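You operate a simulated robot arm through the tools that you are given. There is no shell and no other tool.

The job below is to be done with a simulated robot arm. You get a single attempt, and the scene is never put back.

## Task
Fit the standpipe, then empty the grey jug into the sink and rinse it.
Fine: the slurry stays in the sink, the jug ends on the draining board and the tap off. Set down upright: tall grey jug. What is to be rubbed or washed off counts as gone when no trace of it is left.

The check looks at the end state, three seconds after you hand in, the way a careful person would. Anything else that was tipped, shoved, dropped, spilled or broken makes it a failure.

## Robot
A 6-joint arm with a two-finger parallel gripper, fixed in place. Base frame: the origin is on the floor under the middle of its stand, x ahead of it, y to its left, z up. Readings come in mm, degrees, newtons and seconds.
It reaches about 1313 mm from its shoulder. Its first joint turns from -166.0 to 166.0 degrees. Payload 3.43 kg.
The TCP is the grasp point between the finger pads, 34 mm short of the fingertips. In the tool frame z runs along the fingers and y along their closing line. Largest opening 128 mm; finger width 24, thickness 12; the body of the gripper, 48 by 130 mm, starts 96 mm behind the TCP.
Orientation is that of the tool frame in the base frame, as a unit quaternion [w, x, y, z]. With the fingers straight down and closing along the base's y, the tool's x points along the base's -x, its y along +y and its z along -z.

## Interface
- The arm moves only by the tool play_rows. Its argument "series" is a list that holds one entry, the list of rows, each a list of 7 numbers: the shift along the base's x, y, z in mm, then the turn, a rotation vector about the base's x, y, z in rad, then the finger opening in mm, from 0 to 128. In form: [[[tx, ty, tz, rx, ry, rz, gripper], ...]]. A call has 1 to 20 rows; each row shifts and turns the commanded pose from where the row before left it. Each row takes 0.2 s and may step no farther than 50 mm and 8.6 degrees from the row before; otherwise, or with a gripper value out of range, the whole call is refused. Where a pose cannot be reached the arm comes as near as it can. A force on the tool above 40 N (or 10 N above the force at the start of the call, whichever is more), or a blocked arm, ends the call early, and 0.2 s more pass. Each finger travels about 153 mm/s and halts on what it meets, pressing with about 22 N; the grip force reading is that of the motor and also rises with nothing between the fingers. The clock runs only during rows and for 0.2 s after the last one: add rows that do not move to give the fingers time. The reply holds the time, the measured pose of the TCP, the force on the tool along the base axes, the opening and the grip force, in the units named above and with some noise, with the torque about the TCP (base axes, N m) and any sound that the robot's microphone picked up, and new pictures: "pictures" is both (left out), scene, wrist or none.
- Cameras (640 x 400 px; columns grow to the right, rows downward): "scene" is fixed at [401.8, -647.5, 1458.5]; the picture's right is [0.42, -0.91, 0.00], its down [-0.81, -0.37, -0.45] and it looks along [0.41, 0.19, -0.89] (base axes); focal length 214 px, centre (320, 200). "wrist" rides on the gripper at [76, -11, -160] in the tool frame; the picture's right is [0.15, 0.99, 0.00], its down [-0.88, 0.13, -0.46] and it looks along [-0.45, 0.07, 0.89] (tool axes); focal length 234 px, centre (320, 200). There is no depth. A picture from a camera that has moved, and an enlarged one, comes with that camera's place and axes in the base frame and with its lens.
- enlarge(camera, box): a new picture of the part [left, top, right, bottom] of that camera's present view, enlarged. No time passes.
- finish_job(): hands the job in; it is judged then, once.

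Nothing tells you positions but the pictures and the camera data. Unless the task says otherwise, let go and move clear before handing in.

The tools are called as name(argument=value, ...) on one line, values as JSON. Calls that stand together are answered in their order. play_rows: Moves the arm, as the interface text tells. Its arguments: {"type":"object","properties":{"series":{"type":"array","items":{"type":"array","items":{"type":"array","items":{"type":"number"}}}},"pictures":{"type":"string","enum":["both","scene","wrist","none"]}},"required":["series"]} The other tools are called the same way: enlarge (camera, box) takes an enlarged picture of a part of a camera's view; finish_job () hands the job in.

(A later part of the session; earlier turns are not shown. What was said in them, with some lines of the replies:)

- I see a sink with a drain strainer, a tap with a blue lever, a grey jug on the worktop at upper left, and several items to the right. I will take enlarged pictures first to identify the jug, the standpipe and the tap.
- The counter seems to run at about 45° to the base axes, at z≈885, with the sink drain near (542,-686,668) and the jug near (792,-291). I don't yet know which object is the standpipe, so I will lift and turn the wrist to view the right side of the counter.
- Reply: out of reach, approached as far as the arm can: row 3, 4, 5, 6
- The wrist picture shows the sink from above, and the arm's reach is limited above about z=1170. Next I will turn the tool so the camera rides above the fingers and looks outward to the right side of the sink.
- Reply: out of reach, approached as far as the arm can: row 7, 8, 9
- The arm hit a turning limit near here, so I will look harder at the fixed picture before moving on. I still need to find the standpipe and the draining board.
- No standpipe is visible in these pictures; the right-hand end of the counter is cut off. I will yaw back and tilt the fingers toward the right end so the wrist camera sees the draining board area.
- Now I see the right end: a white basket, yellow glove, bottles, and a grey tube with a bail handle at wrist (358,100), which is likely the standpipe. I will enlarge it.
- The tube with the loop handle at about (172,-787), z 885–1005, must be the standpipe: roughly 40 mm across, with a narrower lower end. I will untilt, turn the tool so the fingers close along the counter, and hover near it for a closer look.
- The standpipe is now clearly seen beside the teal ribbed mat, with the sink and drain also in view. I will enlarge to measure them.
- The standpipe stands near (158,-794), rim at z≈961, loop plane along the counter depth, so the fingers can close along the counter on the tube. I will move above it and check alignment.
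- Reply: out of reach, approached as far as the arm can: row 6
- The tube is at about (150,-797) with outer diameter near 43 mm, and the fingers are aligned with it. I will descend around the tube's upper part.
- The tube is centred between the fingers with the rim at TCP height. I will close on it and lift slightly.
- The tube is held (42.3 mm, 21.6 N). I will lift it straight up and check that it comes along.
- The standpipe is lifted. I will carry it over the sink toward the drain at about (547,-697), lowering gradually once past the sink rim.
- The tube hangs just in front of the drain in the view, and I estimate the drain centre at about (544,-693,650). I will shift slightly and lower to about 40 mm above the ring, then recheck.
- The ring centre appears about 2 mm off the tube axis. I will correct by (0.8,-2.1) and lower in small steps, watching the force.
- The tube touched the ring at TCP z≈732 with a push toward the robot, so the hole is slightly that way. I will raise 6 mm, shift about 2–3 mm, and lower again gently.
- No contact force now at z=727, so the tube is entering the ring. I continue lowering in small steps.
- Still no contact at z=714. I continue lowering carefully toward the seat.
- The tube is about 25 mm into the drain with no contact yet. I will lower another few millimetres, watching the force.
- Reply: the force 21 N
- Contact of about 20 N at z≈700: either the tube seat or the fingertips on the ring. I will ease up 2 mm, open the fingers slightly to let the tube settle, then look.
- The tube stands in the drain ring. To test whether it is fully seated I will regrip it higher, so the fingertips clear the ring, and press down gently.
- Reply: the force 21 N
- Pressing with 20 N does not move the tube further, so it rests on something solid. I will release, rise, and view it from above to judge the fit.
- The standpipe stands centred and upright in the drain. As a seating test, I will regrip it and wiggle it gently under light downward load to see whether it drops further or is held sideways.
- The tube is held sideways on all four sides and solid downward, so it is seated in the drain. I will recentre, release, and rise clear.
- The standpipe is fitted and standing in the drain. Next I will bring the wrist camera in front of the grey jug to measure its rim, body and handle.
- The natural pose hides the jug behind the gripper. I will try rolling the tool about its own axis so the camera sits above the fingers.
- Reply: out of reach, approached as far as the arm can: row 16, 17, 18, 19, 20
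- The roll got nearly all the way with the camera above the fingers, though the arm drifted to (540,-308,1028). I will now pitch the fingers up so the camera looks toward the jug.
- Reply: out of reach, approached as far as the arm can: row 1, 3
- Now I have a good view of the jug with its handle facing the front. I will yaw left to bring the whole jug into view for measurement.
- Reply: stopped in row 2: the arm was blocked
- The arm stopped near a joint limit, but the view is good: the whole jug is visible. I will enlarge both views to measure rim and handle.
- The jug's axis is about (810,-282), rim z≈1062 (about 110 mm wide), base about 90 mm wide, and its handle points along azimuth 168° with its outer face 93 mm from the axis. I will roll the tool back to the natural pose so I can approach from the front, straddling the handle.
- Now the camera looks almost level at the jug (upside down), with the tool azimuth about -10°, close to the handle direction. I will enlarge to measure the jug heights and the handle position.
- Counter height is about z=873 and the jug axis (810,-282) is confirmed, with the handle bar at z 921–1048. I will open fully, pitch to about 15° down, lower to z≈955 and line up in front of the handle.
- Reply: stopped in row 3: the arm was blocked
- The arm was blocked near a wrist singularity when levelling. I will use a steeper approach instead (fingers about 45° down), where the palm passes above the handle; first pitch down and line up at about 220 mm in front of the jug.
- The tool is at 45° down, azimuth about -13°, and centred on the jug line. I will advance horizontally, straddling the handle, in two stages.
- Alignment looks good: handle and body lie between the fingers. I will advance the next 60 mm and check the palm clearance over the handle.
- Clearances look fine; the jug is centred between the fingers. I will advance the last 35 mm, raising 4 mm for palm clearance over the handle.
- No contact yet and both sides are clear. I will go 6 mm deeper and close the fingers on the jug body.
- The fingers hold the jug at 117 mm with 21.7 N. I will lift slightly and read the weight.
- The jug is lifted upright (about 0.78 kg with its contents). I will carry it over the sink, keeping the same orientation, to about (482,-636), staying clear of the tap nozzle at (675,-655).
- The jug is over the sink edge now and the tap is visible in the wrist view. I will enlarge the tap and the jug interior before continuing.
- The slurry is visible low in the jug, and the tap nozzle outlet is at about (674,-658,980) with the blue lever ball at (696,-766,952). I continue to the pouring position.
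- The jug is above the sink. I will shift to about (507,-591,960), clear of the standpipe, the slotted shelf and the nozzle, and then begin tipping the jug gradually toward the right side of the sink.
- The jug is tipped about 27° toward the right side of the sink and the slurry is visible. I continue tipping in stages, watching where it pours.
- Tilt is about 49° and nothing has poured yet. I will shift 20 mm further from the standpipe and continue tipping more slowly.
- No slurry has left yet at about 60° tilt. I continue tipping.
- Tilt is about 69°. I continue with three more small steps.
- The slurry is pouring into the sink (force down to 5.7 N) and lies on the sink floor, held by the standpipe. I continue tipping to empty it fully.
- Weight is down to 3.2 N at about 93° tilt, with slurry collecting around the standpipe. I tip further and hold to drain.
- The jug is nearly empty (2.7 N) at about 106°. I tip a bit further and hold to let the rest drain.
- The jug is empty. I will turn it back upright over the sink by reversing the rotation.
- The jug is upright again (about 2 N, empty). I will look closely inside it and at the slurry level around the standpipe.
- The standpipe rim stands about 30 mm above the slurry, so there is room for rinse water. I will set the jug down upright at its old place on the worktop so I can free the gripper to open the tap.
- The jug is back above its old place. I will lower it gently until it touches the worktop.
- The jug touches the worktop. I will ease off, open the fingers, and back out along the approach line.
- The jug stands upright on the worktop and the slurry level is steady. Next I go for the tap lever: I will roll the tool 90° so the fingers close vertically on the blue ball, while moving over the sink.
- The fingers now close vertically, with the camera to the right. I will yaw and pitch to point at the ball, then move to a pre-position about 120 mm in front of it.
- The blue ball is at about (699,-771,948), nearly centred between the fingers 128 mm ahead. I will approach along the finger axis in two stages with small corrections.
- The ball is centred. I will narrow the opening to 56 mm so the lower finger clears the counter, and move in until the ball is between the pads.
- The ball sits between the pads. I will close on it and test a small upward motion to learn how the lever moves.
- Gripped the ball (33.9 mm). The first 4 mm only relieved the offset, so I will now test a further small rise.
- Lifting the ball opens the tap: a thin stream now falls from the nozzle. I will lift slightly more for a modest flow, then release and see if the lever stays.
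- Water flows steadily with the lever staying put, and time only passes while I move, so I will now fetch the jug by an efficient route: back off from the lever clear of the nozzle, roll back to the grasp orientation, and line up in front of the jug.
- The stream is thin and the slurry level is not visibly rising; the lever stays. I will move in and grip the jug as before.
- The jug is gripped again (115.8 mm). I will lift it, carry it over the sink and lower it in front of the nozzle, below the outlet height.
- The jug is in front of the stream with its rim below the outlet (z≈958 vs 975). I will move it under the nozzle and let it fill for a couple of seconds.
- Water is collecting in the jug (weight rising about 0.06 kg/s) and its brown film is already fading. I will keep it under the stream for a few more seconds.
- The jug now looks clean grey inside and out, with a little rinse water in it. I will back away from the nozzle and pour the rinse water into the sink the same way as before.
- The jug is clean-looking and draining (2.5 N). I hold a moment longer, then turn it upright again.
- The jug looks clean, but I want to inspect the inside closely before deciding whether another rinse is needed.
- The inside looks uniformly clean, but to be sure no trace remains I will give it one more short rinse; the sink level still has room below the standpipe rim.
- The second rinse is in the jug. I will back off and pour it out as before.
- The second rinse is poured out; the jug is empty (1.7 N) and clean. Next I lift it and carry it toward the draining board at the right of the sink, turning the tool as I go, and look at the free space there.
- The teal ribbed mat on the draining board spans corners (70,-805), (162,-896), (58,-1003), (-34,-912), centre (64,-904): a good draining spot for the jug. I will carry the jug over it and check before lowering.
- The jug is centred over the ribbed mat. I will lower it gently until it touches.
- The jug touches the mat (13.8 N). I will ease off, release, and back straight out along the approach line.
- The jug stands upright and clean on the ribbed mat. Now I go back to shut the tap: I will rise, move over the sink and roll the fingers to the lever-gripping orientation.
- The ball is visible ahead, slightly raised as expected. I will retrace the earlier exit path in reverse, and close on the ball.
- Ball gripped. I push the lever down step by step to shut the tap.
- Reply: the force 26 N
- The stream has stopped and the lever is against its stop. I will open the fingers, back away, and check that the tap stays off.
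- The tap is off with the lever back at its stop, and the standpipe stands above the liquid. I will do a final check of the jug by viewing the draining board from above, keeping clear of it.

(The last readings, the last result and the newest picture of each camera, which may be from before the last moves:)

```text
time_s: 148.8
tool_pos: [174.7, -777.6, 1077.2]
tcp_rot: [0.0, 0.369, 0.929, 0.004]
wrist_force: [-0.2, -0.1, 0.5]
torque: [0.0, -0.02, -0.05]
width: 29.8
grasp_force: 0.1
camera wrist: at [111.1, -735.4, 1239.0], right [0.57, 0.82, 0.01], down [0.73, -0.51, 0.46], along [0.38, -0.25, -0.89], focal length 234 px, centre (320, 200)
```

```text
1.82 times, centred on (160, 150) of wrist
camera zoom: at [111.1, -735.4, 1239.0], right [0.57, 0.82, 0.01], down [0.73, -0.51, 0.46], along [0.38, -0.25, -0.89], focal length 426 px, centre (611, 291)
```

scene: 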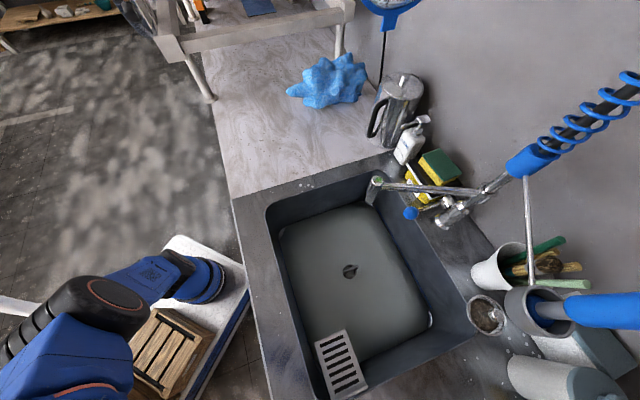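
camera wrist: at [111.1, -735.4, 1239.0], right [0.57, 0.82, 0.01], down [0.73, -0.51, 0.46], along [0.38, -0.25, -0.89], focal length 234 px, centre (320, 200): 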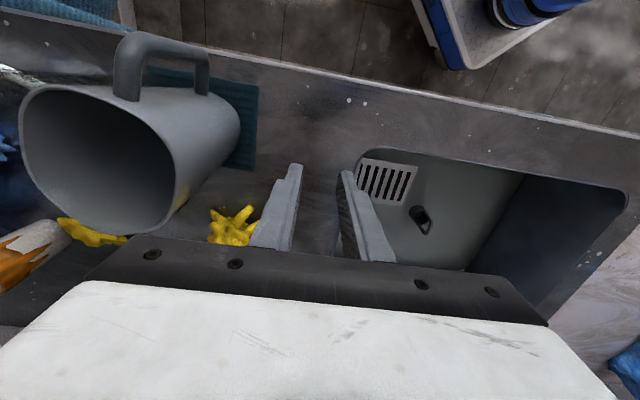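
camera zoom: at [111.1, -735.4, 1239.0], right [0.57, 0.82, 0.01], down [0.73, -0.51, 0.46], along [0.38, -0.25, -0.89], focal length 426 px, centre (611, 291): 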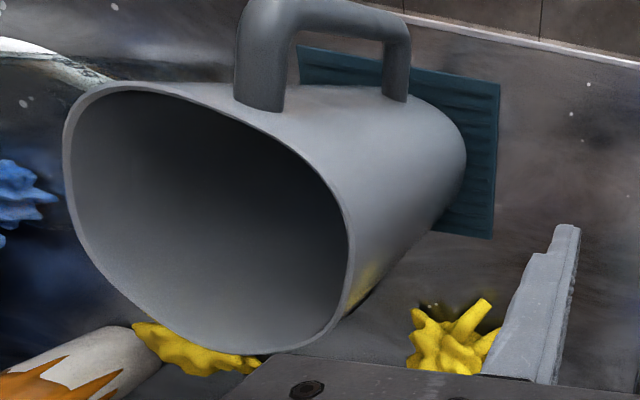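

The jug stands upright on the ribbed mat, clean, with nothing else disturbed; the tap is off and the slurry stays in the sink around the standpipe. I will move the arm clear and take a last look.

play_rows(series=[[[12, 25, 0, 0, 0, 0, 30], [15, 30, 0, 0, 0, 0, 30], [18, 35, 0, 0, 0, 0, 30], [18, 35, 0, 0, 0, 0, 30], [18, 35, 0, 0, 0, 0, 30], [18, 35, 0, 0, 0, 0, 30], [15, 30, 0, 0, 0, 0, 30], [0, 0, 0, 0, 0, 0, 30], [0, 0, 0, 0, 0, 0, 30]]])

enlarge(camera="scene", box=[240, 160, 480, 400])

enlarge(camera="scene", box=[330, 245, 390, 295])

enlarge(camera="wrist", box=[0, 0, 320, 200])

```text
time_s: 150.8
tool_pos: [288.5, -552.2, 1081.4]
tcp_rot: [0.002, 0.368, 0.93, 0.004]
wrist_force: [-1.0, 0.3, 0.6]
torque: [0.04, -0.03, 0.0]
width: 30.1
grasp_force: 0.1
camera wrist: at [224.5, -510.7, 1241.0], right [0.57, 0.82, 0.01], down [0.73, -0.51, 0.46], along [0.38, -0.25, -0.89], focal length 234 px, centre (320, 200)
```

scene: 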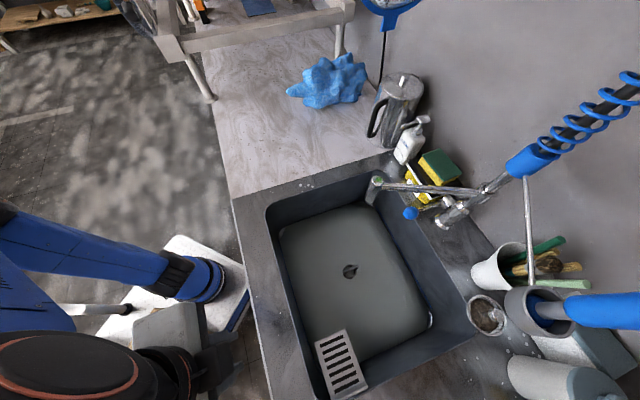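
wrist: 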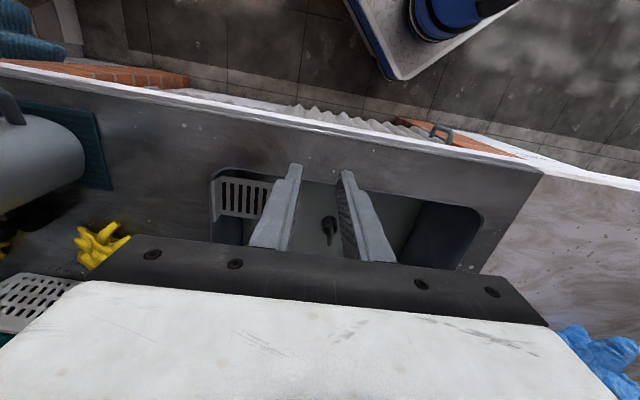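

```text
1.67 times, centred on (360, 280) of scene
camera zoom: at [401.8, -647.5, 1458.5], right [0.42, -0.91, 0.0], down [-0.81, -0.37, -0.45], along [0.41, 0.19, -0.89], focal length 358 px, centre (253, 67)
```

zoom: 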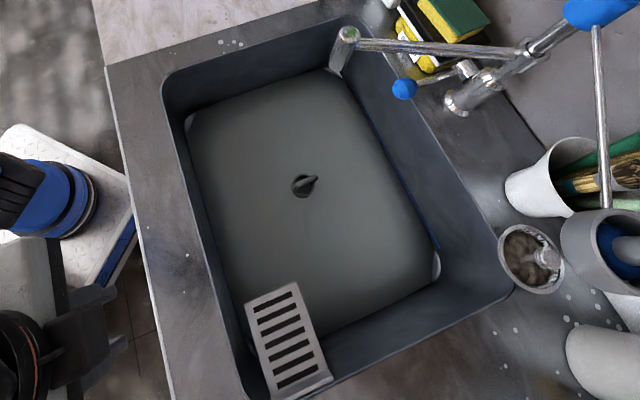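

```text
8.00 times, centred on (360, 270) of scene
camera zoom: at [401.8, -647.5, 1458.5], right [0.42, -0.91, 0.0], down [-0.81, -0.37, -0.45], along [0.41, 0.19, -0.89], focal length 1716 px, centre (0, -360)
```

zoom: 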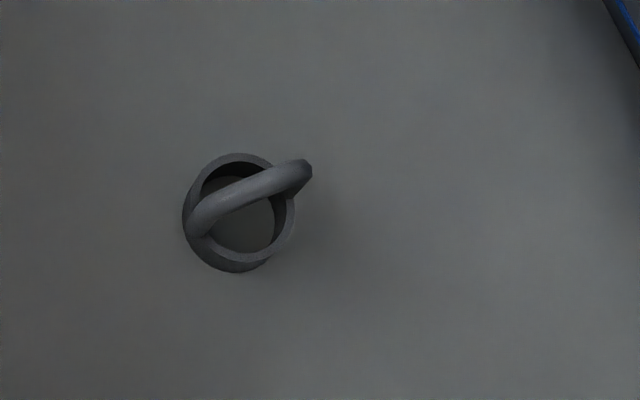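

```text
2.00 times, centred on (160, 100) of wrist
camera zoom: at [224.5, -510.7, 1241.0], right [0.57, 0.82, 0.01], down [0.73, -0.51, 0.46], along [0.38, -0.25, -0.89], focal length 468 px, centre (640, 400)
```

zoom: 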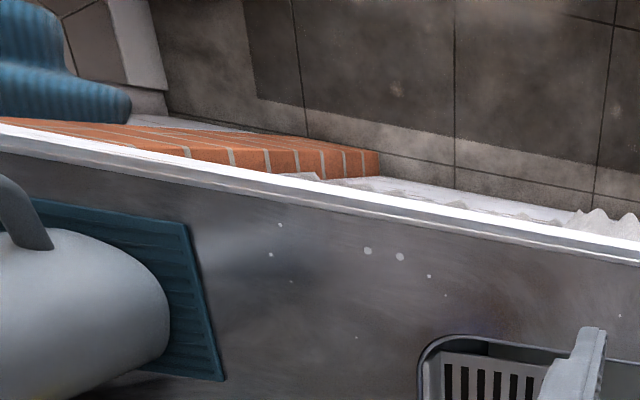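

Everything looks right. The standpipe is fitted and the slurry is held in the sink. The tap is off, the clean jug stands upright on the draining board, and the arm is clear. I will hand in the job now.

finish_job()

```text
The job is handed in.
```

The job is handed in. The standpipe is fitted in the drain, and the slurry from the grey jug is in the sink around it.

- **Jug:** I rinsed it twice under the tap and poured the rinse water into the sink. It looks clean in the pictures, but I could not see its floor in the last view. It stands upright on the teal ribbed mat to the right of the sink. I took that mat, or the steel it lies on, to be the draining board.
- **Sink:** The rinse water raised the level a little, but the standpipe rim still stood clear of it in the last picture, so nothing overflowed.
- **Tap:** The lever is pushed down against its stop and no water runs.
- **Surroundings:** In the pictures I saw nothing else moved, tipped or spilled. The arm is clear of everything.
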